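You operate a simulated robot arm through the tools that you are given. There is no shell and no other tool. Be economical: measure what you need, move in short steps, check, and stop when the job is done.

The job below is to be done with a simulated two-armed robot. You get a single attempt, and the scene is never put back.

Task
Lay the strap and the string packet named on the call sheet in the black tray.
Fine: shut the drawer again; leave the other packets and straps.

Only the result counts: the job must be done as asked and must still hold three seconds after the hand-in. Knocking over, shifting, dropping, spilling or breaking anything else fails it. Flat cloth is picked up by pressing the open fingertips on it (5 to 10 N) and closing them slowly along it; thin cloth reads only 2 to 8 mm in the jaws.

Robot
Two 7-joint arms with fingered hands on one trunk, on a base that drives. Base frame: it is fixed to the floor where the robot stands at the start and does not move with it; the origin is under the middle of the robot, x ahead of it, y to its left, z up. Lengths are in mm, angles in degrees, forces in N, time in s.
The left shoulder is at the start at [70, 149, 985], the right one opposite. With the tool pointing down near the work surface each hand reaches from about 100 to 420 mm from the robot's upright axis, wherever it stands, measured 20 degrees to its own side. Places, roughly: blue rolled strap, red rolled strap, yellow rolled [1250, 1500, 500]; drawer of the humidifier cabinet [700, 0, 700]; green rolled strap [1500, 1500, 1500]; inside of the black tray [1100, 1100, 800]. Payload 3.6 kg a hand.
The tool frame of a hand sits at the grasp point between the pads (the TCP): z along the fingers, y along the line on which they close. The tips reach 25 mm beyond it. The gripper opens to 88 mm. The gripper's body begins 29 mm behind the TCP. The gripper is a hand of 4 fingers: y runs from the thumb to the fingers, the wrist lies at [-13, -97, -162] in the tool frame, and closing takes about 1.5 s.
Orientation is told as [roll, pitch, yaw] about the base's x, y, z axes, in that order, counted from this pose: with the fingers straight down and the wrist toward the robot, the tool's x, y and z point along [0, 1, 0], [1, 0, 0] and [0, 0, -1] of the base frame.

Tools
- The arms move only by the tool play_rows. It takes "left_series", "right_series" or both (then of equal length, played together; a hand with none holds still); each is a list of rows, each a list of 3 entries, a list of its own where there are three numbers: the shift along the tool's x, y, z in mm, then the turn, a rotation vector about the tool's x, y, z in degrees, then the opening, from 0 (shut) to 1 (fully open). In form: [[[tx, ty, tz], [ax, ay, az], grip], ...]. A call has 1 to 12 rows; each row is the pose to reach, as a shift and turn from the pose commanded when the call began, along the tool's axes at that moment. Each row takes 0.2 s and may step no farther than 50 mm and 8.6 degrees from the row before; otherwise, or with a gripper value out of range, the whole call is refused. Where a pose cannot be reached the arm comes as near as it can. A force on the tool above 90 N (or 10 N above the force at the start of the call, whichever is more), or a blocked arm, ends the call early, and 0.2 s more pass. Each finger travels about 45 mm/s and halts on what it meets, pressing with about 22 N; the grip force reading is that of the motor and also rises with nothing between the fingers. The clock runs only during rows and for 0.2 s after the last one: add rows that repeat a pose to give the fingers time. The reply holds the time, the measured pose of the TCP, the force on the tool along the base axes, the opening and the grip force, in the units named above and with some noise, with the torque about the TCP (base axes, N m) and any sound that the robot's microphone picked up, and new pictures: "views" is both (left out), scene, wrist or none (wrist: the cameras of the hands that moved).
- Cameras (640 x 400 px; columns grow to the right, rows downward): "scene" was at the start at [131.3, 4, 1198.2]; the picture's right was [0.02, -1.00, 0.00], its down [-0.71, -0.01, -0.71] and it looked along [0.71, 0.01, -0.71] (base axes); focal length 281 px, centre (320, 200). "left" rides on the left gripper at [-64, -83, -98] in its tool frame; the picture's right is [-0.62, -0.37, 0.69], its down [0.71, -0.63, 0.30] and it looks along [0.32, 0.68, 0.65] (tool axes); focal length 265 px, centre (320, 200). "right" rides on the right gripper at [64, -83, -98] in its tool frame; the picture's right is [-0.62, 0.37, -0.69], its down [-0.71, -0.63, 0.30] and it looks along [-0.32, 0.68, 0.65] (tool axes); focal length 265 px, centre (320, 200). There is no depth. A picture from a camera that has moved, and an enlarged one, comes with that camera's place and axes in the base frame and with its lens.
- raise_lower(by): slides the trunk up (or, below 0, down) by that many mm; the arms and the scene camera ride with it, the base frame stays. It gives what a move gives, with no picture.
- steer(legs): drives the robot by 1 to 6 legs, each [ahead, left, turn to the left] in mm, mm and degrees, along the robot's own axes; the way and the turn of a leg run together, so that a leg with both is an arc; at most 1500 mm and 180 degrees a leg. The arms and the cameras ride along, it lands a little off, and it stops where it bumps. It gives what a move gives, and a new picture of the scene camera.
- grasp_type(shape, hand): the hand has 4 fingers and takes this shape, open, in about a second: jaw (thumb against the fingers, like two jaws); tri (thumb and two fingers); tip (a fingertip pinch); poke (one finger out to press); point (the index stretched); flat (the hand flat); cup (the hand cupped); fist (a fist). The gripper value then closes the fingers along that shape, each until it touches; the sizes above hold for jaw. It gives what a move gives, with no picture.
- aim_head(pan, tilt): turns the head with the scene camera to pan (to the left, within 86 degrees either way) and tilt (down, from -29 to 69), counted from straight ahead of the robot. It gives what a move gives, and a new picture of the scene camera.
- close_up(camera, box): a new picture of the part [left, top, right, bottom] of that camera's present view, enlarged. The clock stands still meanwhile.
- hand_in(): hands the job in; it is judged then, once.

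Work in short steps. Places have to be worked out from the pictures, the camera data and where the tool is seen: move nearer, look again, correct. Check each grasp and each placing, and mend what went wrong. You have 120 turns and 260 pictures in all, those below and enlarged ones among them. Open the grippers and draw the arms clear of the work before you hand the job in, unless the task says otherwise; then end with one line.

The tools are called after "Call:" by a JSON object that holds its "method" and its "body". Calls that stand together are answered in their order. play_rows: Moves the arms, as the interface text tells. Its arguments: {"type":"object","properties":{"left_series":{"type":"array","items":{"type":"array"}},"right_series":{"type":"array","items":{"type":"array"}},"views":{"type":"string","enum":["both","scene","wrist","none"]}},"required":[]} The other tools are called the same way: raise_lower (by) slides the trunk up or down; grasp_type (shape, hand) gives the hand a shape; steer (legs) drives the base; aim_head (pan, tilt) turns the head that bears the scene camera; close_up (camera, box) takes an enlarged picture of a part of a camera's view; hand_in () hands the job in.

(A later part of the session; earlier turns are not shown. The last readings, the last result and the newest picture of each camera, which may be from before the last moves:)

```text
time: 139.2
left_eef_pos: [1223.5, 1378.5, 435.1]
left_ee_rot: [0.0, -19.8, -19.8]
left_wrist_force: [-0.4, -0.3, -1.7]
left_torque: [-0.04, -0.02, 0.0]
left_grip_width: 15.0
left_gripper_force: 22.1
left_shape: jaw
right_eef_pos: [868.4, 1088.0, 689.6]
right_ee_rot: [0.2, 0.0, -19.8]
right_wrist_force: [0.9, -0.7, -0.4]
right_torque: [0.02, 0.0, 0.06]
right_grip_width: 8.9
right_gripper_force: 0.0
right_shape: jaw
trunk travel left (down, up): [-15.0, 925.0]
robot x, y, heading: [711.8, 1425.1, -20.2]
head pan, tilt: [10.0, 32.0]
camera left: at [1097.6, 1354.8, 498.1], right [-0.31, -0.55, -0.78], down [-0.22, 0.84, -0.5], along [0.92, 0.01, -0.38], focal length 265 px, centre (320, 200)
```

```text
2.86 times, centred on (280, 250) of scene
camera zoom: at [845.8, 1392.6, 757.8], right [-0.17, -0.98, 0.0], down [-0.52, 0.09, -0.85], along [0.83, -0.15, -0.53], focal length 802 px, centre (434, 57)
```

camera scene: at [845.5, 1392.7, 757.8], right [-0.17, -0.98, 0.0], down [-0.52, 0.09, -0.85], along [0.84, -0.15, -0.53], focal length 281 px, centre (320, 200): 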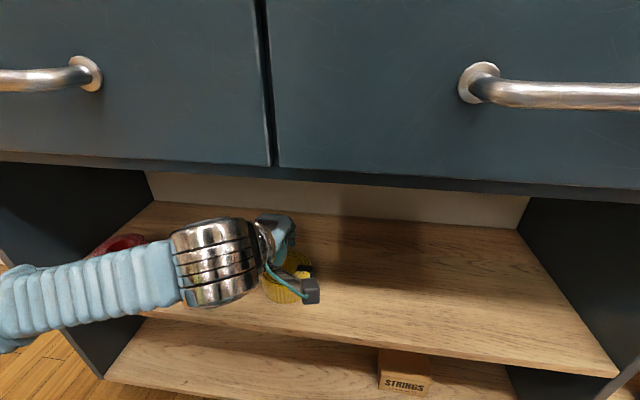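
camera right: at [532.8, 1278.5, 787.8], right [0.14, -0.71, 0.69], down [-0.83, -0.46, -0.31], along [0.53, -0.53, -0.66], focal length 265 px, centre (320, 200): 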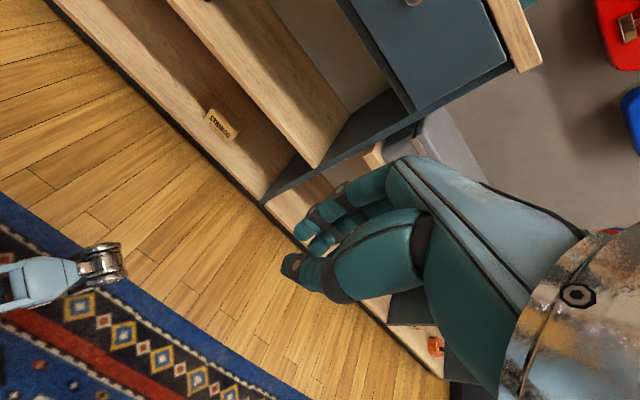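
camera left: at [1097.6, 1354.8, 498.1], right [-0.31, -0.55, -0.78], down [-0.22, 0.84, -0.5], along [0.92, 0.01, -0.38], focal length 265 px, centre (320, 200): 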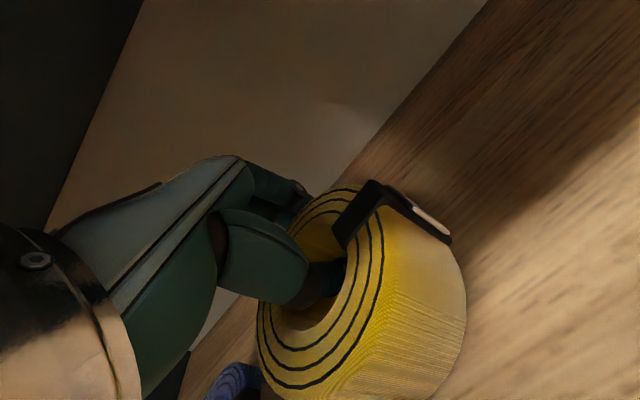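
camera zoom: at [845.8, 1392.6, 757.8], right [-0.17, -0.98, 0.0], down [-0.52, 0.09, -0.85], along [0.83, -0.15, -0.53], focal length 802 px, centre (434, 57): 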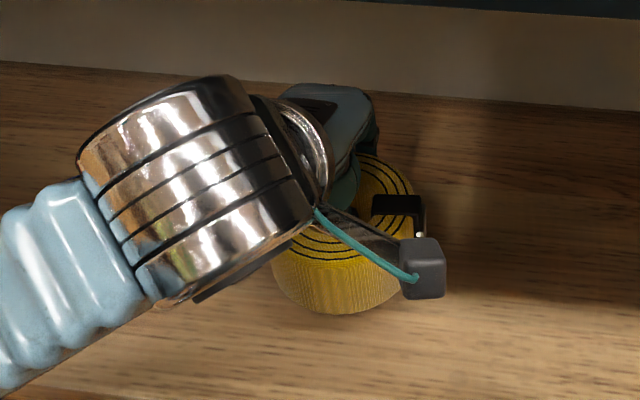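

The roll hangs from the hand, clear of the shelf. I drive back 330 to bring it out.

Call:
{"method": "steer", "body": {"legs": [[-330, 0, 0]]}}

Call:
{"method": "close_up", "body": {"camera": "left", "box": [0, 0, 640, 400]}}

```text
time: 144.0
left_eef_pos: [912.4, 1490.2, 434.6]
left_ee_rot: [-0.1, -19.9, -19.8]
left_wrist_force: [-0.4, -0.2, -0.8]
left_torque: [-0.02, -0.08, -0.01]
left_grip_width: 14.5
left_gripper_force: 21.7
left_shape: jaw
right_eef_pos: [558.0, 1200.9, 689.6]
right_ee_rot: [0.3, 0.0, -19.9]
right_wrist_force: [0.2, -0.4, -0.5]
right_torque: [0.0, 0.0, -0.01]
right_grip_width: 9.1
right_gripper_force: 0.0
right_shape: jaw
trunk travel left (down, up): [-15.0, 925.0]
robot x, y, heading: [399.1, 1539.2, -20.2]
head pan, tilt: [10.0, 32.0]
camera scene: at [533.5, 1506.7, 757.8], right [-0.17, -0.98, 0.0], down [-0.52, 0.09, -0.85], along [0.83, -0.15, -0.53], focal length 281 px, centre (320, 200)
```

scene: 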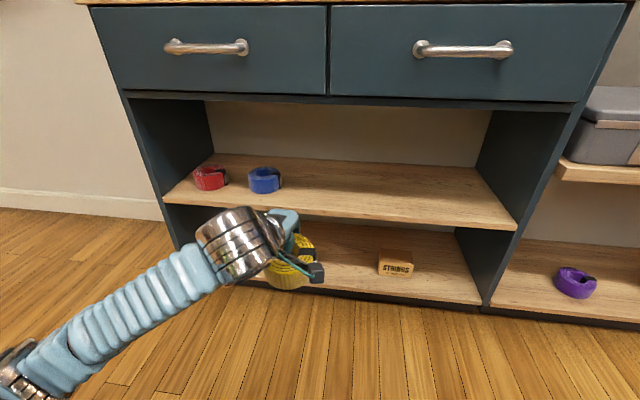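

```text
1.00 times, centred on (320, 200) of left (not enlarged: the box is as wide or as high as the picture)
camera zoom: at [786.8, 1468.2, 497.9], right [-0.31, -0.55, -0.78], down [-0.22, 0.84, -0.5], along [0.92, 0.01, -0.38], focal length 265 px, centre (320, 200)
```

zoom: 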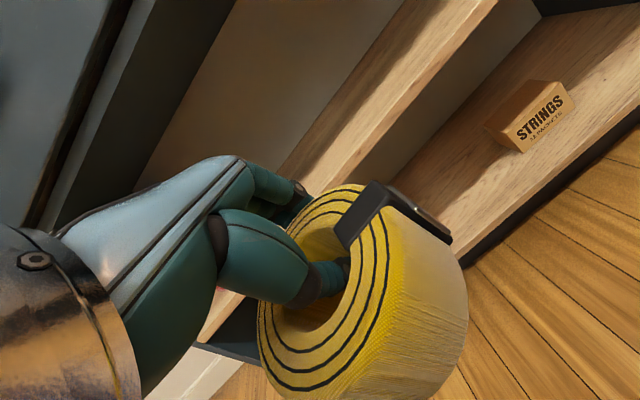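

The roll is out and the other two straps remain in place. I raise the trunk so that it's above the tray level.

Call:
{"method": "raise_lower", "body": {"by": 400}}

Call:
{"method": "raise_lower", "body": {"by": 130}}

Call:
{"method": "aim_head", "body": {"pan": -10, "tilt": 35}}

```text
time: 147.8
left_eef_pos: [913.2, 1490.8, 833.9]
left_ee_rot: [0.1, -19.9, -19.8]
left_wrist_force: [0.7, 0.5, -1.2]
left_torque: [0.01, -0.01, 0.02]
left_grip_width: 14.6
left_gripper_force: 22.0
left_shape: jaw
right_eef_pos: [558.9, 1201.9, 1089.3]
right_ee_rot: [0.2, 0.0, -19.8]
right_wrist_force: [0.0, -0.1, 0.2]
right_torque: [0.0, 0.0, 0.02]
right_grip_width: 9.0
right_gripper_force: 0.1
right_shape: jaw
trunk travel left (down, up): [-415.0, 525.0]
robot x, y, heading: [398.5, 1535.3, -20.2]
head pan, tilt: [10.0, 32.0]
```

```text
time: 149.4
left_eef_pos: [913.2, 1490.2, 964.7]
left_ee_rot: [0.0, -19.9, -19.8]
left_wrist_force: [0.2, -1.1, -1.3]
left_torque: [-0.03, -0.02, -0.01]
left_grip_width: 14.9
left_gripper_force: 21.6
left_shape: jaw
right_eef_pos: [558.4, 1199.7, 1218.2]
right_ee_rot: [0.2, 0.0, -19.8]
right_wrist_force: [-0.1, 0.2, -0.2]
right_torque: [-0.01, -0.01, 0.04]
right_grip_width: 9.0
right_gripper_force: 0.0
right_shape: jaw
trunk travel left (down, up): [-545.0, 395.0]
robot x, y, heading: [399.3, 1535.7, -20.1]
head pan, tilt: [10.0, 32.0]
```

```text
time: 150.3
left_eef_pos: [913.5, 1490.4, 964.5]
left_ee_rot: [0.0, -20.0, -19.8]
left_wrist_force: [-1.0, 0.6, -1.3]
left_torque: [-0.01, -0.02, 0.0]
left_grip_width: 14.7
left_gripper_force: 21.7
left_shape: jaw
right_eef_pos: [558.2, 1202.1, 1218.4]
right_ee_rot: [0.2, 0.1, -19.8]
right_wrist_force: [0.5, 0.7, -0.6]
right_torque: [0.01, 0.0, -0.03]
right_grip_width: 8.9
right_gripper_force: 0.0
right_shape: jaw
trunk travel left (down, up): [-545.0, 395.0]
robot x, y, heading: [396.8, 1540.0, -20.1]
head pan, tilt: [-10.0, 35.0]
camera scene: at [521.5, 1478.5, 1283.2], right [-0.5, -0.87, 0.0], down [-0.5, 0.29, -0.82], along [0.71, -0.41, -0.57], focal length 281 px, centre (320, 200)
```

scene: 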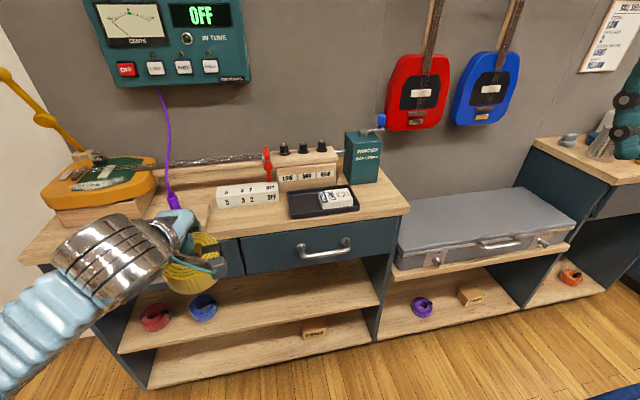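

I drive right 220 and ahead 150 toward the tray, then measure again.

Call:
{"method": "steer", "body": {"legs": [[0, -220, 0], [150, 0, 0]]}}

Call:
{"method": "close_up", "body": {"camera": "left", "box": [0, 0, 640, 400]}}

Call:
{"method": "aim_head", "body": {"pan": 5, "tilt": 45}}

Call:
{"method": "close_up", "body": {"camera": "scene", "box": [200, 80, 420, 230]}}

```text
time: 155.8
left_eef_pos: [976.7, 1233.7, 965.0]
left_ee_rot: [0.0, -20.0, -19.6]
left_wrist_force: [0.1, 0.4, -1.7]
left_torque: [0.0, -0.03, 0.0]
left_grip_width: 14.2
left_gripper_force: 21.9
left_shape: jaw
right_eef_pos: [620.8, 944.9, 1219.8]
right_ee_rot: [0.1, -0.1, -19.7]
right_wrist_force: [0.3, 0.7, 0.1]
right_torque: [-0.01, 0.01, 0.01]
right_grip_width: 9.0
right_gripper_force: 0.0
right_shape: jaw
trunk travel left (down, up): [-545.0, 395.0]
robot x, y, heading: [466.4, 1278.4, -20.2]
head pan, tilt: [-10.0, 35.0]
camera scene: at [588.3, 1220.4, 1283.4], right [-0.5, -0.87, 0.0], down [-0.5, 0.29, -0.82], along [0.71, -0.41, -0.57], focal length 281 px, centre (320, 200)
```

scene: 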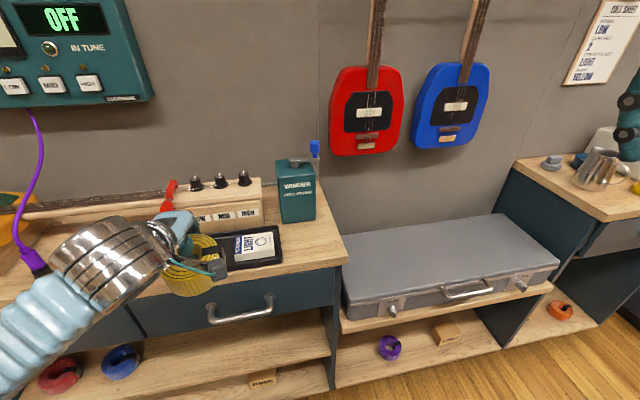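

```text
1.00 times, centred on (320, 200) of left (not enlarged: the box is as wide or as high as the picture)
camera zoom: at [851.0, 1211.5, 1028.3], right [-0.31, -0.55, -0.78], down [-0.22, 0.84, -0.5], along [0.92, 0.01, -0.38], focal length 265 px, centre (320, 200)
```

zoom: 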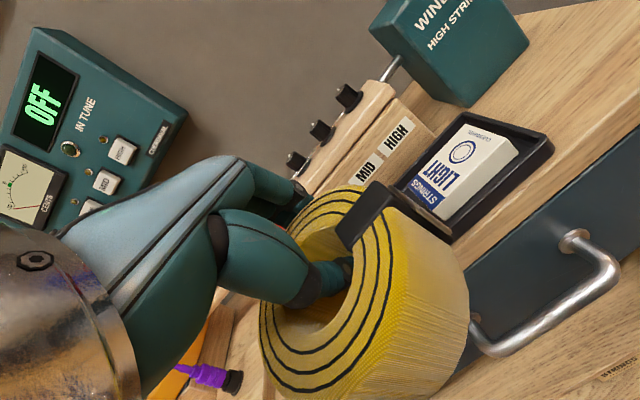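

```text
time: 156.6
left_eef_pos: [978.3, 1232.2, 964.9]
left_ee_rot: [0.2, -19.9, -19.7]
left_wrist_force: [0.0, -0.5, -1.9]
left_torque: [0.0, -0.06, -0.04]
left_grip_width: 14.4
left_gripper_force: 21.7
left_shape: jaw
right_eef_pos: [622.4, 942.5, 1219.4]
right_ee_rot: [0.2, 0.0, -19.8]
right_wrist_force: [-0.4, -0.4, 0.0]
right_torque: [0.03, 0.02, 0.03]
right_grip_width: 9.0
right_gripper_force: 0.1
right_shape: jaw
trunk travel left (down, up): [-545.0, 395.0]
robot x, y, heading: [464.9, 1275.8, -20.0]
head pan, tilt: [5.0, 45.0]
camera scene: at [591.6, 1241.3, 1268.4], right [-0.26, -0.97, 0.0], down [-0.68, 0.18, -0.71], along [0.68, -0.18, -0.71], focal length 281 px, centre (320, 200)
```

scene: 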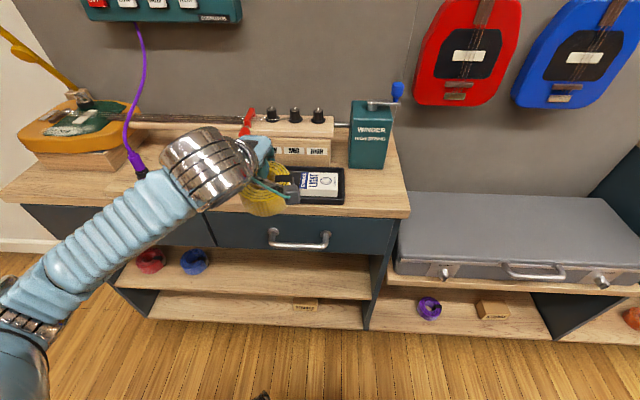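

```text
2.67 times, centred on (310, 155) of scene
camera zoom: at [591.6, 1241.3, 1268.4], right [-0.26, -0.97, 0.0], down [-0.68, 0.18, -0.71], along [0.68, -0.18, -0.71], focal length 749 px, centre (347, 320)
```

zoom: 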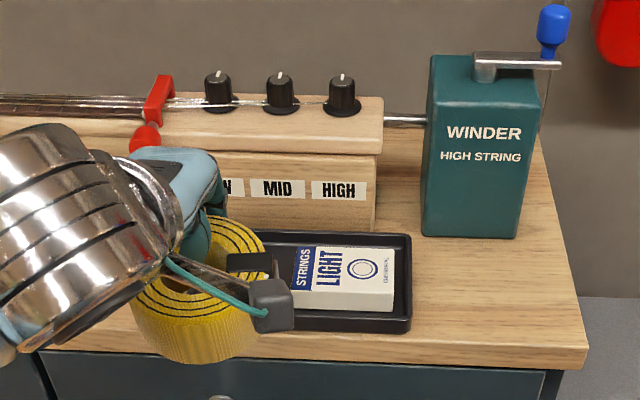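

With its buckle the roll is ~93 mm wide while only ~83 mm of tray is free beside the packet. I'll turn the packet lengthwise front-to-back with the free right hand; first the left hand with the roll goes up and back.

Call:
{"method": "play_rows", "body": {"left_series": [[[0, -6, -24], [0, 0, 0], 0.05], [[0, -12, -48], [0, 0, 0], 0.05], [[0, -18, -72], [0, 0, 0], 0.05], [[0, -24, -96], [0, 0, 0], 0.05], [[0, -30, -120], [0, 0, 0], 0.05], [[0, -34, -140], [0, 0, 0], 0.05]], "views": "none"}}

Call:
{"method": "steer", "body": {"legs": [[0, 222, 0]]}}

Call:
{"method": "raise_lower", "body": {"by": -70}}

Call:
{"method": "steer", "body": {"legs": [[124, 0, 0]]}}

```text
time: 158.0
left_eef_pos: [902.9, 1260.3, 1083.5]
left_ee_rot: [0.1, -20.0, -19.7]
left_wrist_force: [-0.4, -0.6, -1.9]
left_torque: [0.0, -0.03, 0.0]
left_grip_width: 14.4
left_gripper_force: 22.1
left_shape: jaw
right_eef_pos: [622.3, 943.2, 1219.3]
right_ee_rot: [0.2, -0.1, -19.7]
right_wrist_force: [0.0, -0.8, 0.1]
right_torque: [-0.04, -0.01, 0.01]
right_grip_width: 8.7
right_gripper_force: 0.0
right_shape: jaw
trunk travel left (down, up): [-545.0, 395.0]
robot x, y, heading: [467.7, 1275.3, -20.1]
head pan, tilt: [5.0, 45.0]
```

```text
time: 161.4
left_eef_pos: [977.1, 1463.5, 1084.3]
left_ee_rot: [0.1, -19.9, -19.7]
left_wrist_force: [0.5, 0.6, -1.6]
left_torque: [-0.01, -0.03, -0.04]
left_grip_width: 14.6
left_gripper_force: 22.3
left_shape: jaw
right_eef_pos: [696.7, 1145.2, 1218.5]
right_ee_rot: [0.3, 0.0, -19.6]
right_wrist_force: [-0.3, -0.8, 0.0]
right_torque: [0.02, 0.0, -0.01]
right_grip_width: 9.0
right_gripper_force: 0.1
right_shape: jaw
trunk travel left (down, up): [-545.0, 395.0]
robot x, y, heading: [542.7, 1483.0, -19.8]
head pan, tilt: [5.0, 45.0]
camera scene: at [665.1, 1445.1, 1268.3], right [-0.26, -0.97, 0.0], down [-0.68, 0.18, -0.71], along [0.68, -0.18, -0.71], focal length 281 px, centre (320, 200)
```

scene: 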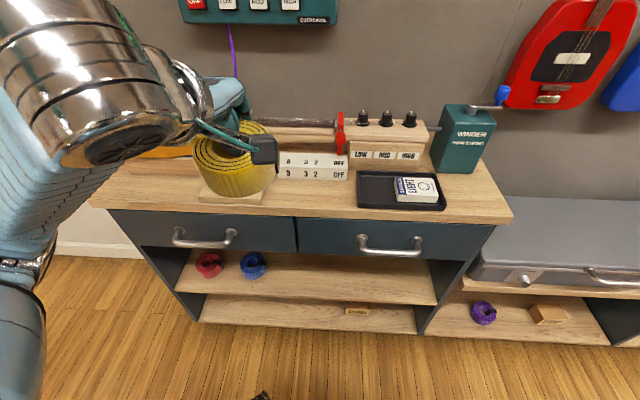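

```text
time: 162.4
left_eef_pos: [976.9, 1464.0, 1015.4]
left_ee_rot: [0.0, -19.9, -19.6]
left_wrist_force: [0.3, -0.2, -1.7]
left_torque: [0.0, -0.07, 0.05]
left_grip_width: 14.5
left_gripper_force: 21.9
left_shape: jaw
right_eef_pos: [695.8, 1144.3, 1148.6]
right_ee_rot: [0.1, 0.0, -19.6]
right_wrist_force: [-0.6, 0.3, -0.8]
right_torque: [-0.01, -0.01, 0.01]
right_grip_width: 8.9
right_gripper_force: 0.1
right_shape: jaw
trunk travel left (down, up): [-475.0, 465.0]
robot x, y, heading: [539.7, 1482.2, -19.9]
head pan, tilt: [5.0, 45.0]
```

```text
time: 164.7
left_eef_pos: [1094.9, 1423.3, 1014.4]
left_ee_rot: [0.1, -19.9, -19.4]
left_wrist_force: [0.1, 0.9, -1.2]
left_torque: [-0.02, -0.04, 0.0]
left_grip_width: 14.3
left_gripper_force: 22.1
left_shape: jaw
right_eef_pos: [816.7, 1105.5, 1149.7]
right_ee_rot: [0.1, -0.1, -19.5]
right_wrist_force: [0.3, 0.3, 0.2]
right_torque: [-0.03, -0.01, -0.01]
right_grip_width: 9.2
right_gripper_force: 0.1
right_shape: jaw
trunk travel left (down, up): [-475.0, 465.0]
robot x, y, heading: [656.8, 1437.1, -19.6]
head pan, tilt: [5.0, 45.0]
camera scene: at [786.9, 1404.7, 1198.3], right [-0.25, -0.97, 0.0], down [-0.68, 0.18, -0.71], along [0.68, -0.18, -0.71], focal length 281 px, centre (320, 200)
```

scene: 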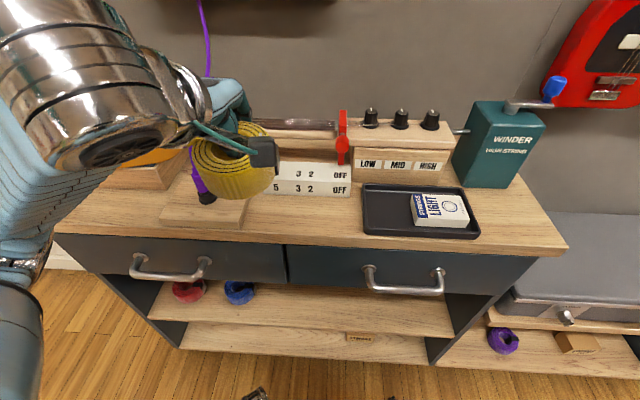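

The right hand is free and the tray in reach. I move it over the packet (last released with the TCP at [1060, 1113, 866]) and stop at z 950.

Call:
{"method": "play_rows", "body": {"right_series": [[[15, 30, 0], [0, 0, 0], 0.4], [[30, 60, 0], [0, 0, 0], 0.74], [[45, 95, 20], [0, 0, 0], 0.74], [[60, 130, 50], [0, 0, 0], 0.74], [[75, 165, 85], [0, 0, 0], 0.74], [[88, 200, 125], [0, 0, 0], 0.74], [[88, 226, 165], [0, 0, 0], 0.74], [[88, 226, 200], [0, 0, 0], 0.74], [[88, 226, 200], [0, 0, 0], 0.74]]}}

Call:
{"method": "close_up", "body": {"camera": "scene", "box": [330, 120, 540, 260]}}

```text
refused: row 5 steps farther than a row can; nothing moved
```

```text
2.86 times, centred on (435, 190) of scene
camera zoom: at [786.9, 1404.7, 1198.3], right [-0.25, -0.97, 0.0], down [-0.68, 0.18, -0.71], along [0.68, -0.18, -0.71], focal length 802 px, centre (-9, 229)
```

zoom: 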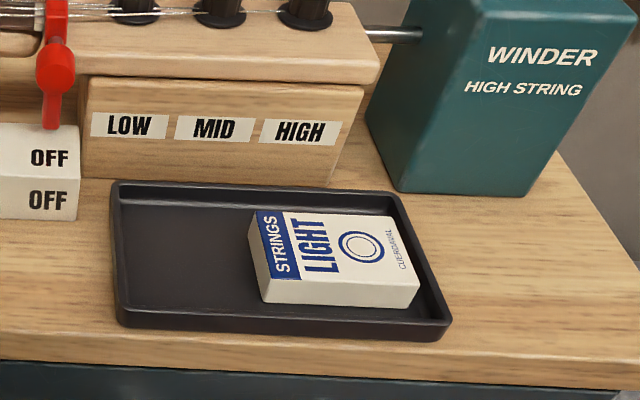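

Steps were too long; I repeat the path with smaller steps.

Call:
{"method": "play_rows", "body": {"right_series": [[[10, 25, 0], [0, 0, 0], 0.4], [[20, 50, 0], [0, 0, 0], 0.74], [[32, 78, 15], [0, 0, 0], 0.74], [[44, 105, 35], [0, 0, 0], 0.74], [[56, 132, 60], [0, 0, 0], 0.74], [[66, 158, 85], [0, 0, 0], 0.74], [[76, 182, 112], [0, 0, 0], 0.74], [[84, 205, 140], [0, 0, 0], 0.74], [[88, 222, 168], [0, 0, 0], 0.74], [[88, 226, 200], [0, 0, 0], 0.74], [[88, 226, 200], [0, 0, 0], 0.74]]}}

Call:
{"method": "close_up", "body": {"camera": "scene", "box": [330, 120, 540, 260]}}

```text
time: 167.1
left_eef_pos: [1094.0, 1423.9, 1015.4]
left_ee_rot: [0.1, -20.0, -19.4]
left_wrist_force: [0.7, 1.1, -2.1]
left_torque: [-0.04, -0.02, 0.0]
left_grip_width: 14.2
left_gripper_force: 21.9
left_shape: jaw
right_eef_pos: [1059.6, 1113.1, 949.9]
right_ee_rot: [0.2, -0.2, -19.6]
right_wrist_force: [-0.6, 0.7, 0.1]
right_torque: [-0.02, 0.0, 0.02]
right_grip_width: 65.1
right_gripper_force: 0.2
right_shape: jaw
trunk travel left (down, up): [-475.0, 465.0]
robot x, y, heading: [661.8, 1443.0, -19.7]
head pan, tilt: [5.0, 45.0]
camera scene: at [786.1, 1404.0, 1198.3], right [-0.25, -0.97, 0.0], down [-0.68, 0.18, -0.71], along [0.68, -0.18, -0.71], focal length 281 px, centre (320, 200)
camera right: at [1003.4, 1201.2, 1048.7], right [0.14, -0.71, 0.69], down [-0.83, -0.46, -0.31], along [0.54, -0.53, -0.65], focal length 265 px, centre (320, 200)
```

scene: 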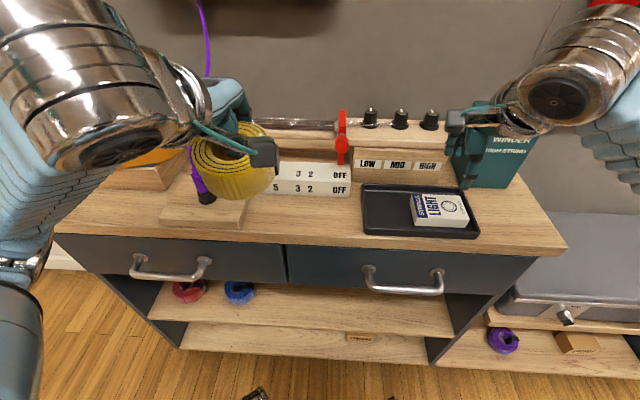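
right: 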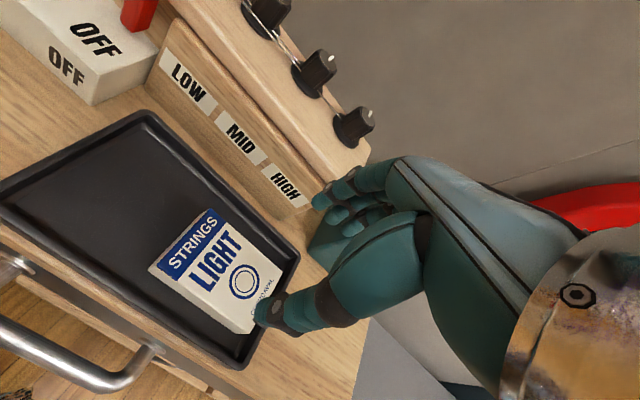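

```text
2.86 times, centred on (435, 190) of scene
camera zoom: at [786.1, 1404.0, 1198.3], right [-0.25, -0.97, 0.0], down [-0.68, 0.18, -0.71], along [0.68, -0.18, -0.71], focal length 802 px, centre (-9, 229)
```

zoom: 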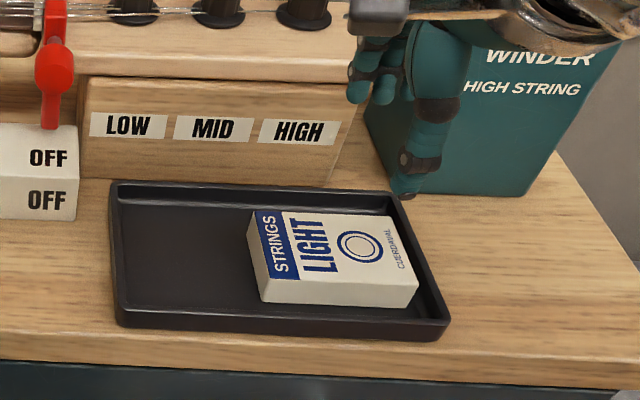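

The hand is directly above the packet as when I released it. I descend 83 mm and close on it.

Call:
{"method": "play_rows", "body": {"right_series": [[[0, 0, 25], [0, 0, 0], 0.74], [[0, 0, 50], [0, 0, 0], 0.74], [[0, 0, 70], [0, 0, 0], 0.74], [[0, 0, 82], [0, 0, 0], 0.74], [[0, 0, 83], [0, 0, 0], 0.66], [[0, 0, 83], [0, 0, 0], 0.58], [[0, 0, 83], [0, 0, 0], 0.5], [[0, 0, 83], [0, 0, 0], 0.4], [[0, 0, 83], [0, 0, 0], 0.3], [[0, 0, 83], [0, 0, 0], 0.3], [[0, 0, 83], [0, 0, 0], 0.3]], "views": "none"}}

Call:
{"method": "close_up", "body": {"camera": "scene", "box": [330, 120, 540, 260]}}

```text
time: 169.5
left_eef_pos: [1094.6, 1423.4, 1014.6]
left_ee_rot: [0.1, -20.1, -19.4]
left_wrist_force: [-0.3, -0.7, -1.0]
left_torque: [-0.01, -0.05, 0.0]
left_grip_width: 14.7
left_gripper_force: 21.7
left_shape: jaw
right_eef_pos: [1059.2, 1111.5, 866.3]
right_ee_rot: [0.2, -0.1, -19.5]
right_wrist_force: [-1.0, -0.8, 0.6]
right_torque: [-0.06, 0.0, 0.01]
right_grip_width: 52.1
right_gripper_force: 22.1
right_shape: jaw
trunk travel left (down, up): [-475.0, 465.0]
robot x, y, heading: [662.7, 1435.7, -19.8]
head pan, tilt: [5.0, 45.0]
```

```text
2.86 times, centred on (435, 190) of scene
camera zoom: at [786.0, 1403.5, 1198.3], right [-0.25, -0.97, 0.0], down [-0.68, 0.18, -0.71], along [0.68, -0.18, -0.71], focal length 802 px, centre (-9, 229)
```

zoom: 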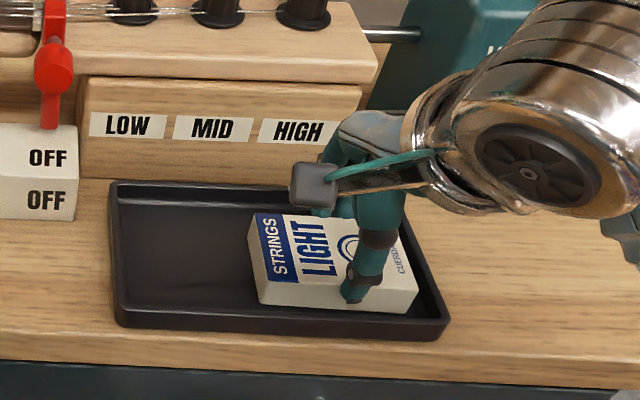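

Held again (52 mm). I lift 80 mm and turn the hand 90° so the packet points front-to-back, over the tray's right end.

Call:
{"method": "play_rows", "body": {"right_series": [[[0, 0, -25], [0, 0, 0], 0.3], [[0, 0, -55], [0, 0, 0], 0.3], [[0, 0, -80], [0, 0, 8.5], 0.3], [[0, 0, -80], [0, 0, 17], 0.3], [[0, 0, -80], [0, 0, 25.5], 0.3], [[0, 0, -80], [0, 0, 34], 0.3], [[0, 0, -80], [0, 0, 42.5], 0.3], [[-2, -2, -80], [0, 0, 51], 0.3], [[-4, -3, -80], [0, 0, 59.5], 0.3], [[-6, -5, -80], [0, 0, 68], 0.3], [[-7, -6, -80], [0, 0, 76.5], 0.3], [[-7, -6, -80], [0, 0, 85], 0.3]], "views": "none"}}

Call:
{"method": "play_rows", "body": {"right_series": [[[0, 0, 10], [0, 0, 4.5], 0.3], [[0, 0, 30], [0, 0, 4.5], 0.3], [[0, 0, 45], [0, 0, 4.5], 0.3]]}}

Call:
{"method": "close_up", "body": {"camera": "scene", "box": [330, 120, 540, 260]}}

```text
time: 172.1
left_eef_pos: [1094.7, 1424.3, 1014.1]
left_ee_rot: [0.2, -19.8, -19.5]
left_wrist_force: [0.3, -0.1, -2.1]
left_torque: [-0.01, -0.03, 0.03]
left_grip_width: 14.5
left_gripper_force: 22.0
left_shape: jaw
right_eef_pos: [1050.3, 1108.1, 947.7]
right_ee_rot: [0.0, 0.2, -104.7]
right_wrist_force: [-0.8, 1.2, -0.2]
right_torque: [-0.01, -0.03, -0.04]
right_grip_width: 28.0
right_gripper_force: 22.0
right_shape: jaw
trunk travel left (down, up): [-475.0, 465.0]
robot x, y, heading: [658.7, 1437.4, -19.6]
head pan, tilt: [5.0, 45.0]
```

```text
time: 172.9
left_eef_pos: [1094.6, 1422.8, 1014.1]
left_ee_rot: [0.1, -20.0, -19.4]
left_wrist_force: [-0.2, -0.1, -2.2]
left_torque: [-0.01, -0.07, 0.02]
left_grip_width: 14.3
left_gripper_force: 22.1
left_shape: jaw
right_eef_pos: [1051.3, 1107.2, 900.8]
right_ee_rot: [0.1, 0.2, -109.0]
right_wrist_force: [0.7, -0.7, 0.5]
right_torque: [-0.01, -0.01, -0.03]
right_grip_width: 27.5
right_gripper_force: 21.7
right_shape: jaw
trunk travel left (down, up): [-475.0, 465.0]
robot x, y, heading: [660.2, 1439.6, -19.6]
head pan, tilt: [5.0, 45.0]
camera scene: at [786.0, 1403.4, 1198.3], right [-0.25, -0.97, 0.0], down [-0.68, 0.18, -0.71], along [0.68, -0.18, -0.71], focal length 281 px, centre (320, 200)
camera right: at [1138.9, 1164.1, 1000.4], right [-0.71, -0.15, 0.69], down [-0.47, 0.83, -0.3], along [-0.53, -0.54, -0.66], focal length 265 px, centre (320, 200)
```

scene: 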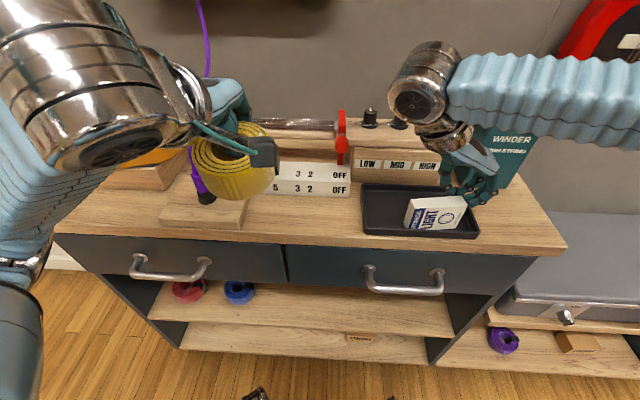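
right: 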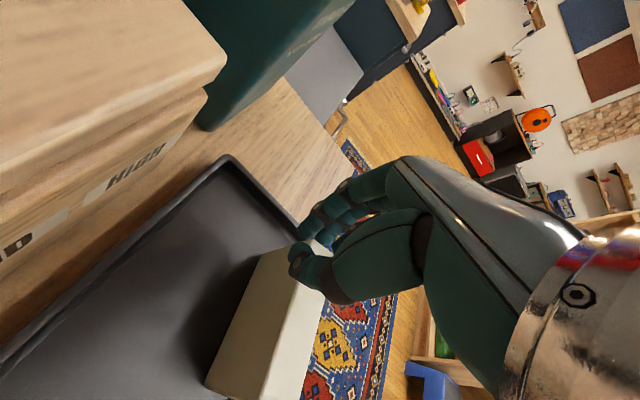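

```text
2.86 times, centred on (435, 190) of scene
camera zoom: at [786.0, 1403.4, 1198.3], right [-0.25, -0.97, 0.0], down [-0.68, 0.18, -0.71], along [0.68, -0.18, -0.71], focal length 802 px, centre (-9, 229)
```

zoom: 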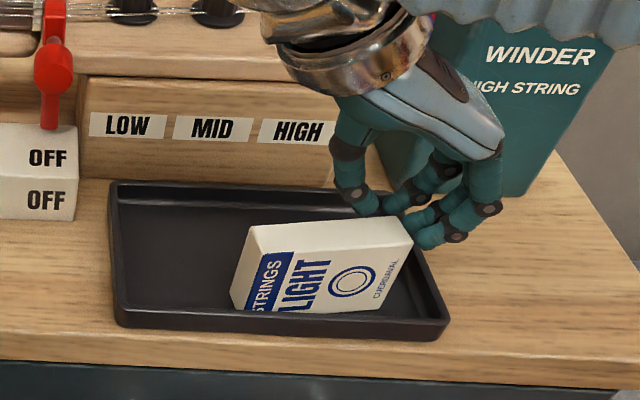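

The packet twisted in the grip (it probably touched the bar behind); it now leans with its lower edge on the tray floor. I open gently to let it lie back flat in the tray, then lift off.

Call:
{"method": "play_rows", "body": {"right_series": [[[0, 0, 3], [0, 0, 0], 0.33], [[0, 0, 3], [0, 0, 0], 0.37], [[0, 0, 3], [0, 0, 0], 0.42], [[0, 0, 3], [0, 0, 0], 0.5], [[0, 0, 3], [0, 0, 0], 0.6], [[0, 0, 3], [0, 0, 0], 0.7], [[0, 0, 3], [0, 0, 0], 0.7]]}}

Call:
{"method": "close_up", "body": {"camera": "scene", "box": [330, 120, 540, 260]}}

```text
time: 174.5
left_eef_pos: [1094.8, 1423.2, 1015.8]
left_ee_rot: [0.1, -20.0, -19.3]
left_wrist_force: [0.9, 0.1, -1.7]
left_torque: [0.0, -0.07, 0.0]
left_grip_width: 14.4
left_gripper_force: 21.8
left_shape: jaw
right_eef_pos: [1049.6, 1107.8, 897.4]
right_ee_rot: [0.1, 0.3, -109.0]
right_wrist_force: [-0.8, -0.2, -0.2]
right_torque: [-0.01, 0.03, 0.03]
right_grip_width: 61.6
right_gripper_force: 0.1
right_shape: jaw
trunk travel left (down, up): [-475.0, 465.0]
robot x, y, heading: [658.4, 1437.1, -19.7]
head pan, tilt: [5.0, 45.0]
camera scene: at [786.0, 1403.6, 1198.3], right [-0.25, -0.97, 0.0], down [-0.68, 0.18, -0.71], along [0.68, -0.18, -0.71], focal length 281 px, centre (320, 200)
camera right: at [1139.0, 1164.3, 997.5], right [-0.71, -0.15, 0.69], down [-0.47, 0.83, -0.3], along [-0.53, -0.54, -0.66], focal length 265 px, centre (320, 200)
```

scene: 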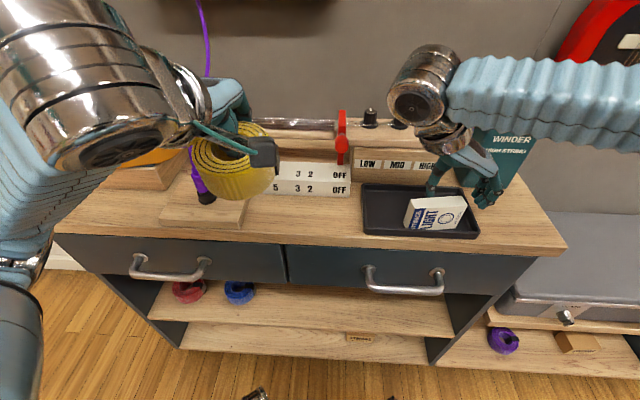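
right: 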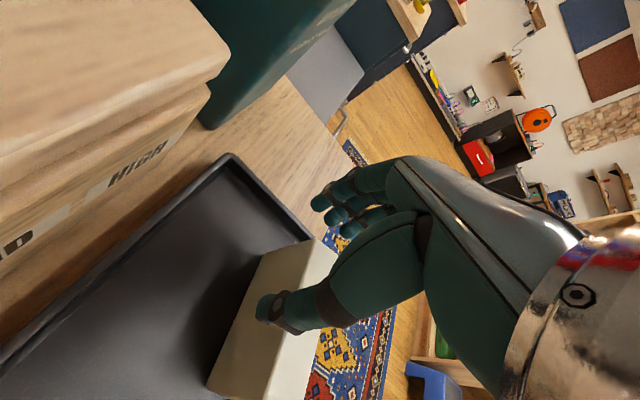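

```text
2.86 times, centred on (435, 190) of scene
camera zoom: at [786.0, 1403.6, 1198.3], right [-0.25, -0.97, 0.0], down [-0.68, 0.18, -0.71], along [0.68, -0.18, -0.71], focal length 802 px, centre (-9, 229)
```

zoom: 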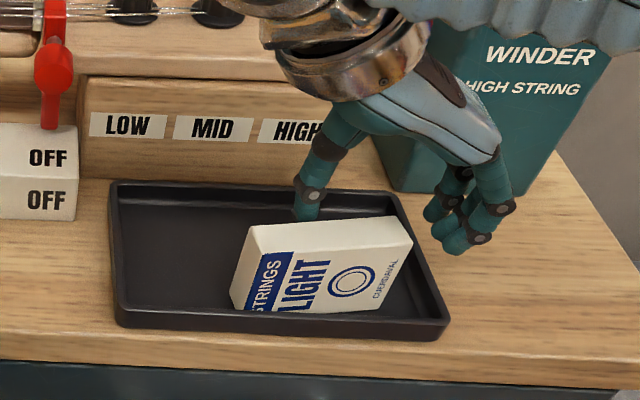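

The packet stands on its long edge leaning on my thumb. I lift the hand away so it lies back flat, and look.

Call:
{"method": "play_rows", "body": {"right_series": [[[0, 0, -10], [0, 0, 0], 0.7], [[0, 0, -25], [0, 0, 0], 0.7], [[0, 0, -45], [0, 0, 0], 0.7], [[0, 0, -70], [0, 0, 0], 0.7], [[0, 0, -90], [0, 0, 0], 0.7]], "views": "wrist"}}

Call:
{"method": "close_up", "body": {"camera": "scene", "box": [330, 120, 540, 260]}}

```text
time: 175.7
left_eef_pos: [1093.7, 1423.0, 1013.7]
left_ee_rot: [0.2, -20.0, -19.3]
left_wrist_force: [0.2, -0.3, -1.1]
left_torque: [-0.04, -0.04, 0.01]
left_grip_width: 14.3
left_gripper_force: 22.6
left_shape: jaw
right_eef_pos: [1048.6, 1106.9, 990.3]
right_ee_rot: [0.1, 0.2, -108.9]
right_wrist_force: [0.3, -0.2, -0.1]
right_torque: [-0.01, 0.01, -0.03]
right_grip_width: 61.4
right_gripper_force: 0.1
right_shape: jaw
trunk travel left (down, up): [-475.0, 465.0]
robot x, y, heading: [660.9, 1440.3, -19.7]
head pan, tilt: [5.0, 45.0]
camera right: at [1137.8, 1163.2, 1088.7], right [-0.71, -0.15, 0.69], down [-0.47, 0.83, -0.3], along [-0.53, -0.54, -0.66], focal length 265 px, centre (320, 200)
```

right: 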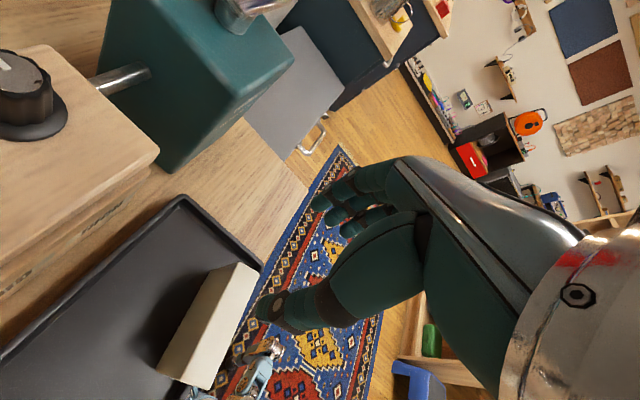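

```text
2.86 times, centred on (435, 190) of scene
camera zoom: at [785.8, 1403.9, 1198.3], right [-0.25, -0.97, 0.0], down [-0.68, 0.18, -0.71], along [0.68, -0.18, -0.71], focal length 802 px, centre (-9, 229)
```

zoom: 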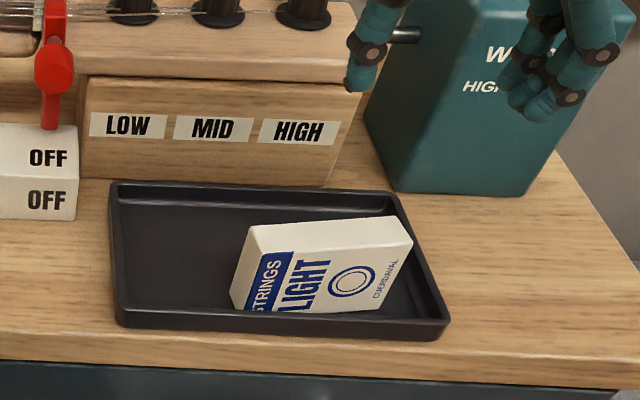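

The packet stands stably on its long edge, top centre about [1043, 1140, 878], which allows a deep grip across its thickness. I turn the right hand back to face forward above it.

Call:
{"method": "play_rows", "body": {"right_series": [[[-2, -3, 0], [0, 0, -8], 0.6], [[-4, -6, 0], [0, 0, -16], 0.6], [[-6, -9, 0], [0, 0, -24], 0.6], [[-8, -12, 0], [0, 0, -32], 0.6], [[-10, -15, 0], [0, 0, -40], 0.6], [[-12, -18, 0], [0, 0, -48], 0.6], [[-14, -21, 0], [0, 0, -56], 0.6], [[-16, -24, 0], [0, 0, -64], 0.6], [[-16, -27, 0], [0, 0, -72], 0.6], [[-16, -29, 10], [0, 0, -80], 0.6], [[-16, -29, 30], [0, 0, -87], 0.6], [[-16, -29, 50], [0, 0, -91], 0.6]], "views": "wrist"}}

Call:
{"method": "close_up", "body": {"camera": "scene", "box": [330, 120, 540, 260]}}

```text
time: 178.3
left_eef_pos: [1095.2, 1423.3, 1014.2]
left_ee_rot: [0.2, -20.0, -19.5]
left_wrist_force: [-0.4, 0.8, -1.9]
left_torque: [0.02, -0.04, 0.0]
left_grip_width: 14.4
left_gripper_force: 22.0
left_shape: jaw
right_eef_pos: [1045.0, 1139.1, 939.4]
right_ee_rot: [0.2, -0.3, -17.9]
right_wrist_force: [-0.1, 0.1, 0.2]
right_torque: [-0.04, -0.02, 0.02]
right_grip_width: 53.0
right_gripper_force: 0.0
right_shape: jaw
trunk travel left (down, up): [-475.0, 465.0]
robot x, y, heading: [659.2, 1439.5, -19.7]
head pan, tilt: [5.0, 45.0]
camera right: at [985.4, 1225.9, 1037.6], right [0.16, -0.7, 0.69], down [-0.82, -0.49, -0.31], along [0.55, -0.52, -0.65], focal length 265 px, centre (320, 200)
```

right: 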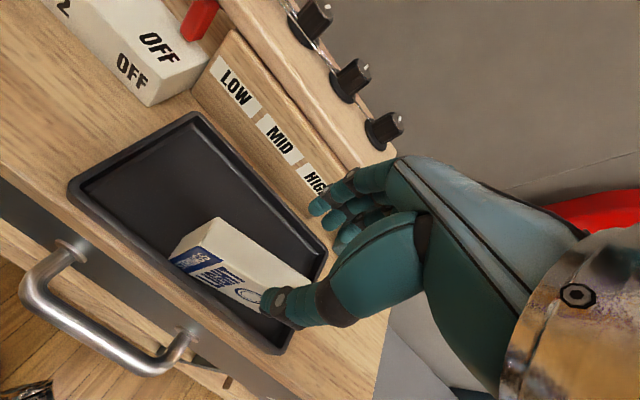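

```text
2.86 times, centred on (435, 190) of scene
camera zoom: at [786.2, 1403.2, 1198.3], right [-0.25, -0.97, 0.0], down [-0.68, 0.18, -0.71], along [0.68, -0.18, -0.71], focal length 802 px, centre (-9, 229)
```

zoom: 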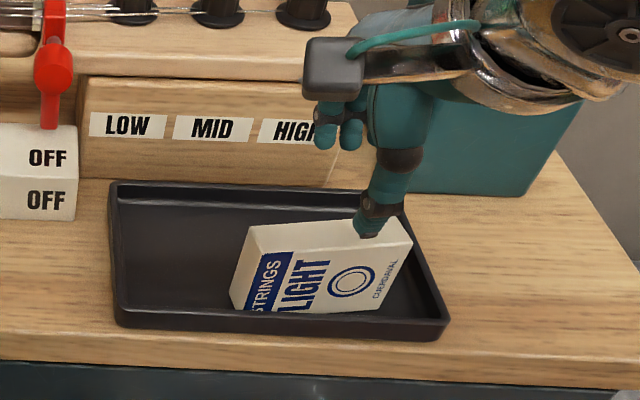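

The thumb should land in front of and the fingers behind the packet. I turn 4° more to match it, descend to z 872 and close.

Call:
{"method": "play_rows", "body": {"right_series": [[[0, -3, 15], [0, 0, -4], 0.6], [[0, -3, 35], [0, 0, -4], 0.6], [[0, -3, 55], [0, 0, -4], 0.6], [[0, -3, 67], [0, 0, -4], 0.6], [[0, -3, 67], [0, 0, -4], 0.6]], "views": "wrist"}}

Call:
{"method": "close_up", "body": {"camera": "scene", "box": [330, 120, 540, 260]}}

```text
time: 179.5
left_eef_pos: [1094.4, 1424.9, 1013.6]
left_ee_rot: [0.0, -19.9, -19.4]
left_wrist_force: [0.1, 0.0, -1.2]
left_torque: [-0.03, -0.03, 0.01]
left_grip_width: 14.0
left_gripper_force: 22.1
left_shape: jaw
right_eef_pos: [1041.0, 1140.4, 871.0]
right_ee_rot: [0.2, -0.1, -14.0]
right_wrist_force: [0.5, 0.1, 0.1]
right_torque: [0.02, 0.0, 0.01]
right_grip_width: 53.1
right_gripper_force: 0.0
right_shape: jaw
trunk travel left (down, up): [-475.0, 465.0]
robot x, y, heading: [657.7, 1438.3, -19.5]
head pan, tilt: [5.0, 45.0]
camera right: at [977.0, 1222.3, 970.4], right [0.21, -0.69, 0.69], down [-0.78, -0.54, -0.31], along [0.59, -0.48, -0.65], focal length 265 px, centre (320, 200)
```

right: 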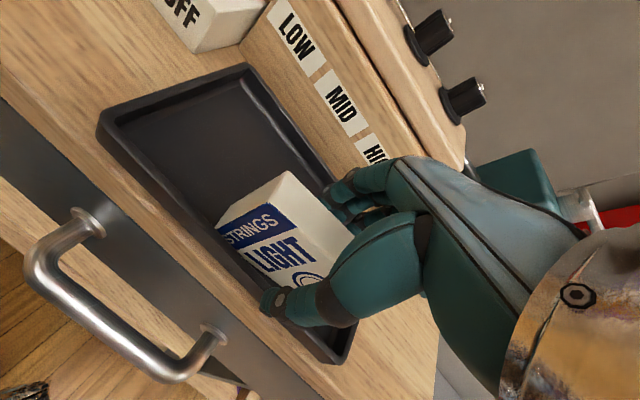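

```text
2.86 times, centred on (435, 190) of scene
camera zoom: at [786.0, 1403.7, 1198.3], right [-0.25, -0.97, 0.0], down [-0.68, 0.18, -0.71], along [0.68, -0.18, -0.71], focal length 802 px, centre (-9, 229)
```

zoom: 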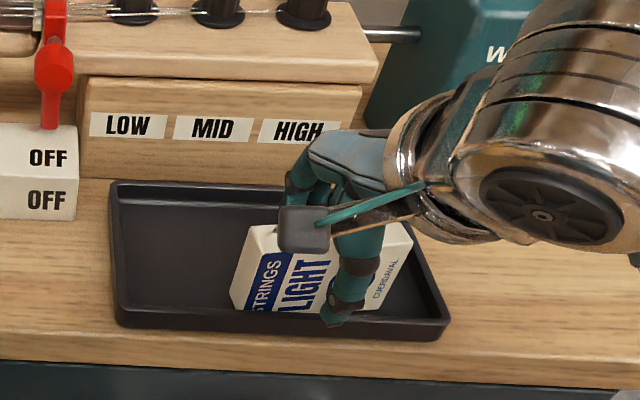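

The hand straddles the packet's thickness. I close on it.

Call:
{"method": "play_rows", "body": {"right_series": [[[0, 0, 0], [0, 0, 0], 0.5], [[0, 0, 0], [0, 0, 0], 0.4], [[0, 0, 0], [0, 0, 0], 0.3], [[0, 0, 0], [0, 0, 0], 0.2], [[0, 0, 0], [0, 0, 0], 0.1], [[0, 0, 0], [0, 0, 0], 0.1], [[0, 0, 0], [0, 0, 0], 0.1], [[0, 0, -15], [0, 0, 0], 0.1], [[0, 0, -35], [0, 0, 0], 0.1], [[0, 0, -60], [0, 0, 0], 0.1]], "views": "wrist"}}

Call:
{"method": "close_up", "body": {"camera": "scene", "box": [330, 120, 540, 260]}}

```text
time: 181.7
left_eef_pos: [1094.8, 1424.2, 1014.0]
left_ee_rot: [0.2, -19.8, -19.4]
left_wrist_force: [0.0, 1.2, -1.6]
left_torque: [-0.01, -0.05, 0.01]
left_grip_width: 14.5
left_gripper_force: 21.4
left_shape: jaw
right_eef_pos: [1040.4, 1139.3, 932.0]
right_ee_rot: [0.2, 0.0, -14.0]
right_wrist_force: [-0.6, 0.0, -1.1]
right_torque: [-0.06, 0.01, -0.02]
right_grip_width: 17.5
right_gripper_force: 22.0
right_shape: jaw
trunk travel left (down, up): [-475.0, 465.0]
robot x, y, heading: [658.9, 1438.2, -19.6]
head pan, tilt: [5.0, 45.0]
camera right: at [977.0, 1223.3, 1030.8], right [0.21, -0.69, 0.69], down [-0.78, -0.54, -0.31], along [0.59, -0.48, -0.65], focal length 265 px, centre (320, 200)
```

right: 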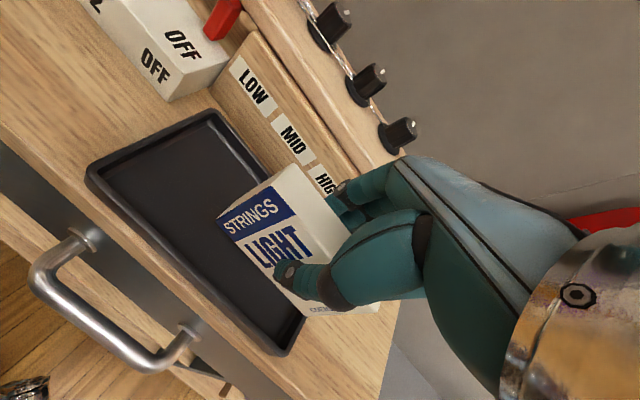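

```text
2.86 times, centred on (435, 190) of scene
camera zoom: at [786.3, 1403.8, 1198.3], right [-0.25, -0.97, 0.0], down [-0.68, 0.18, -0.71], along [0.68, -0.18, -0.71], focal length 802 px, centre (-9, 229)
```

zoom: 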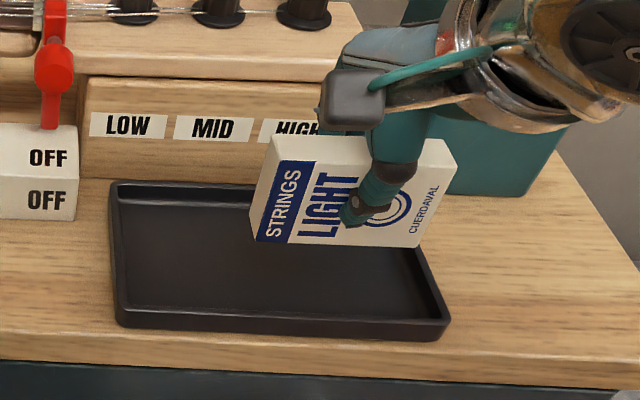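

Now a deep, firm grip (17.5 mm). I back off 50 mm, rise 25 and turn 96° so the packet's long axis points front-to-back, clear of the bar.

Call:
{"method": "play_rows", "body": {"right_series": [[[0, -20, -10], [0, 0, 8], 0.1], [[0, -40, -20], [0, 0, 16], 0.1], [[0, -50, -25], [0, 0, 24], 0.1], [[0, -50, -25], [0, 0, 32], 0.1], [[0, -50, -25], [0, 0, 40], 0.1], [[0, -50, -25], [0, 0, 48], 0.1], [[0, -50, -25], [0, 0, 56], 0.1], [[0, -50, -25], [0, 0, 64], 0.1], [[0, -50, -25], [0, 0, 72], 0.1], [[0, -50, -25], [0, 0, 80], 0.1], [[0, -50, -25], [0, 0, 88], 0.1], [[0, -50, -25], [0, 0, 96], 0.1]], "views": "wrist"}}

Call:
{"method": "close_up", "body": {"camera": "scene", "box": [330, 120, 540, 260]}}

```text
time: 184.3
left_eef_pos: [1094.9, 1421.7, 1015.1]
left_ee_rot: [0.1, -19.8, -19.5]
left_wrist_force: [0.0, -0.2, -2.3]
left_torque: [-0.01, -0.08, -0.01]
left_grip_width: 14.2
left_gripper_force: 22.0
left_shape: jaw
right_eef_pos: [993.1, 1153.1, 957.2]
right_ee_rot: [0.1, 0.2, -110.1]
right_wrist_force: [-0.1, 0.0, -0.6]
right_torque: [0.0, 0.02, 0.01]
right_grip_width: 17.3
right_gripper_force: 21.4
right_shape: jaw
trunk travel left (down, up): [-475.0, 465.0]
robot x, y, heading: [660.3, 1439.5, -19.9]
head pan, tilt: [5.0, 45.0]
camera right: at [1083.3, 1208.9, 1055.9], right [-0.71, -0.13, 0.69], down [-0.45, 0.84, -0.3], along [-0.54, -0.53, -0.66], focal length 265 px, centre (320, 200)
```

right: 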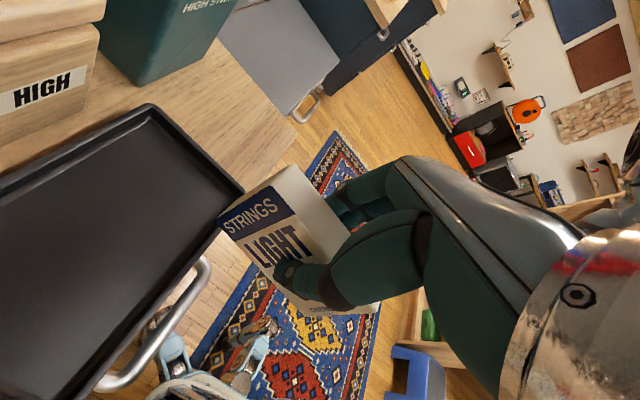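

```text
2.86 times, centred on (435, 190) of scene
camera zoom: at [786.4, 1403.8, 1198.3], right [-0.25, -0.97, 0.0], down [-0.68, 0.18, -0.71], along [0.68, -0.18, -0.71], focal length 802 px, centre (-9, 229)
```

zoom: 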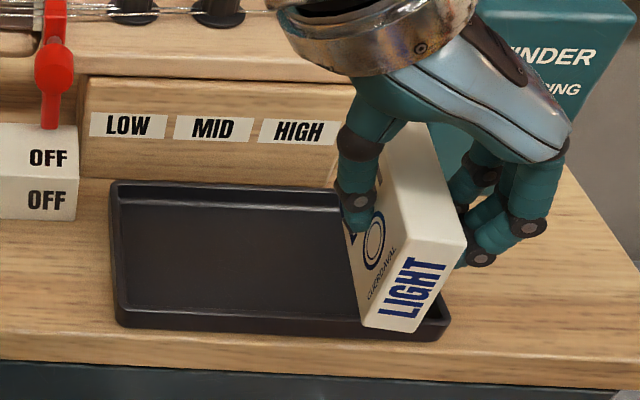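

The packet turned with the hand. I bring it over the tray's right part, tilt its top 35° to the right, and lower to z 885.

Call:
{"method": "play_rows", "body": {"right_series": [[[20, 5, 0], [7, 0, 0], 0.1], [[40, 10, 0], [14, 0, 0], 0.1], [[60, 15, 0], [21, 0, 0], 0.1], [[73, 17, 10], [28, 0, 0], 0.1], [[73, 17, 30], [35, 0, 0], 0.1], [[73, 17, 50], [35, 0, 0], 0.1], [[73, 17, 70], [35, 0, 0], 0.1]], "views": "wrist"}}

Call:
{"method": "close_up", "body": {"camera": "scene", "box": [330, 120, 540, 260]}}

```text
time: 185.9
left_eef_pos: [1095.3, 1421.8, 1015.3]
left_ee_rot: [0.2, -20.0, -19.4]
left_wrist_force: [0.2, -0.3, -1.2]
left_torque: [-0.02, -0.05, 0.01]
left_grip_width: 14.4
left_gripper_force: 22.2
left_shape: jaw
right_eef_pos: [1057.6, 1112.0, 888.4]
right_ee_rot: [0.1, 35.3, -109.8]
right_wrist_force: [0.4, 0.7, -0.1]
right_torque: [-0.01, -0.03, -0.03]
right_grip_width: 17.4
right_gripper_force: 22.1
right_shape: jaw
trunk travel left (down, up): [-475.0, 465.0]
robot x, y, heading: [658.9, 1440.9, -19.8]
head pan, tilt: [5.0, 45.0]
camera right: at [1122.2, 1100.0, 1016.2], right [-0.82, -0.45, 0.35], down [-0.44, 0.89, 0.11], along [-0.36, -0.06, -0.93], focal length 265 px, centre (320, 200)
```

right: 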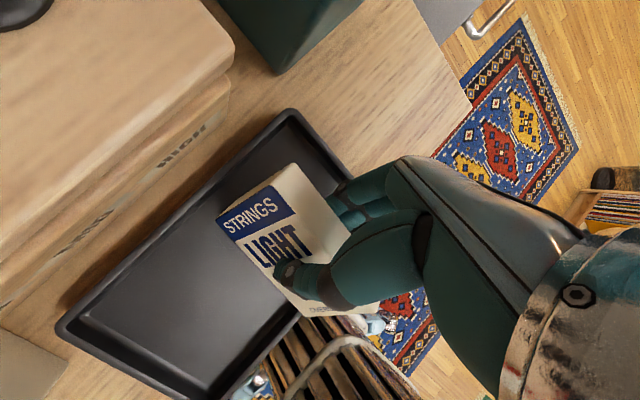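

```text
2.86 times, centred on (435, 190) of scene
camera zoom: at [786.1, 1402.8, 1198.3], right [-0.25, -0.97, 0.0], down [-0.68, 0.18, -0.71], along [0.68, -0.18, -0.71], focal length 802 px, centre (-9, 229)
```

zoom: 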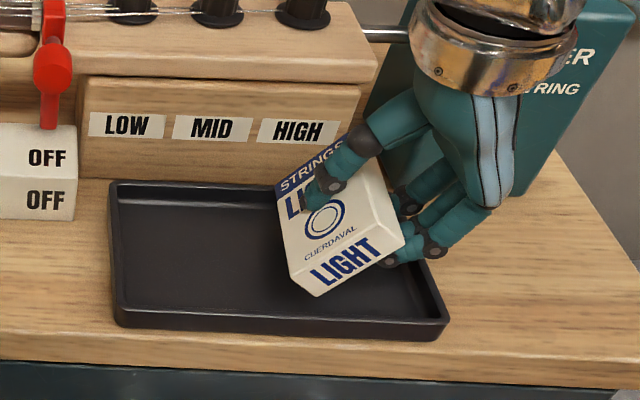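

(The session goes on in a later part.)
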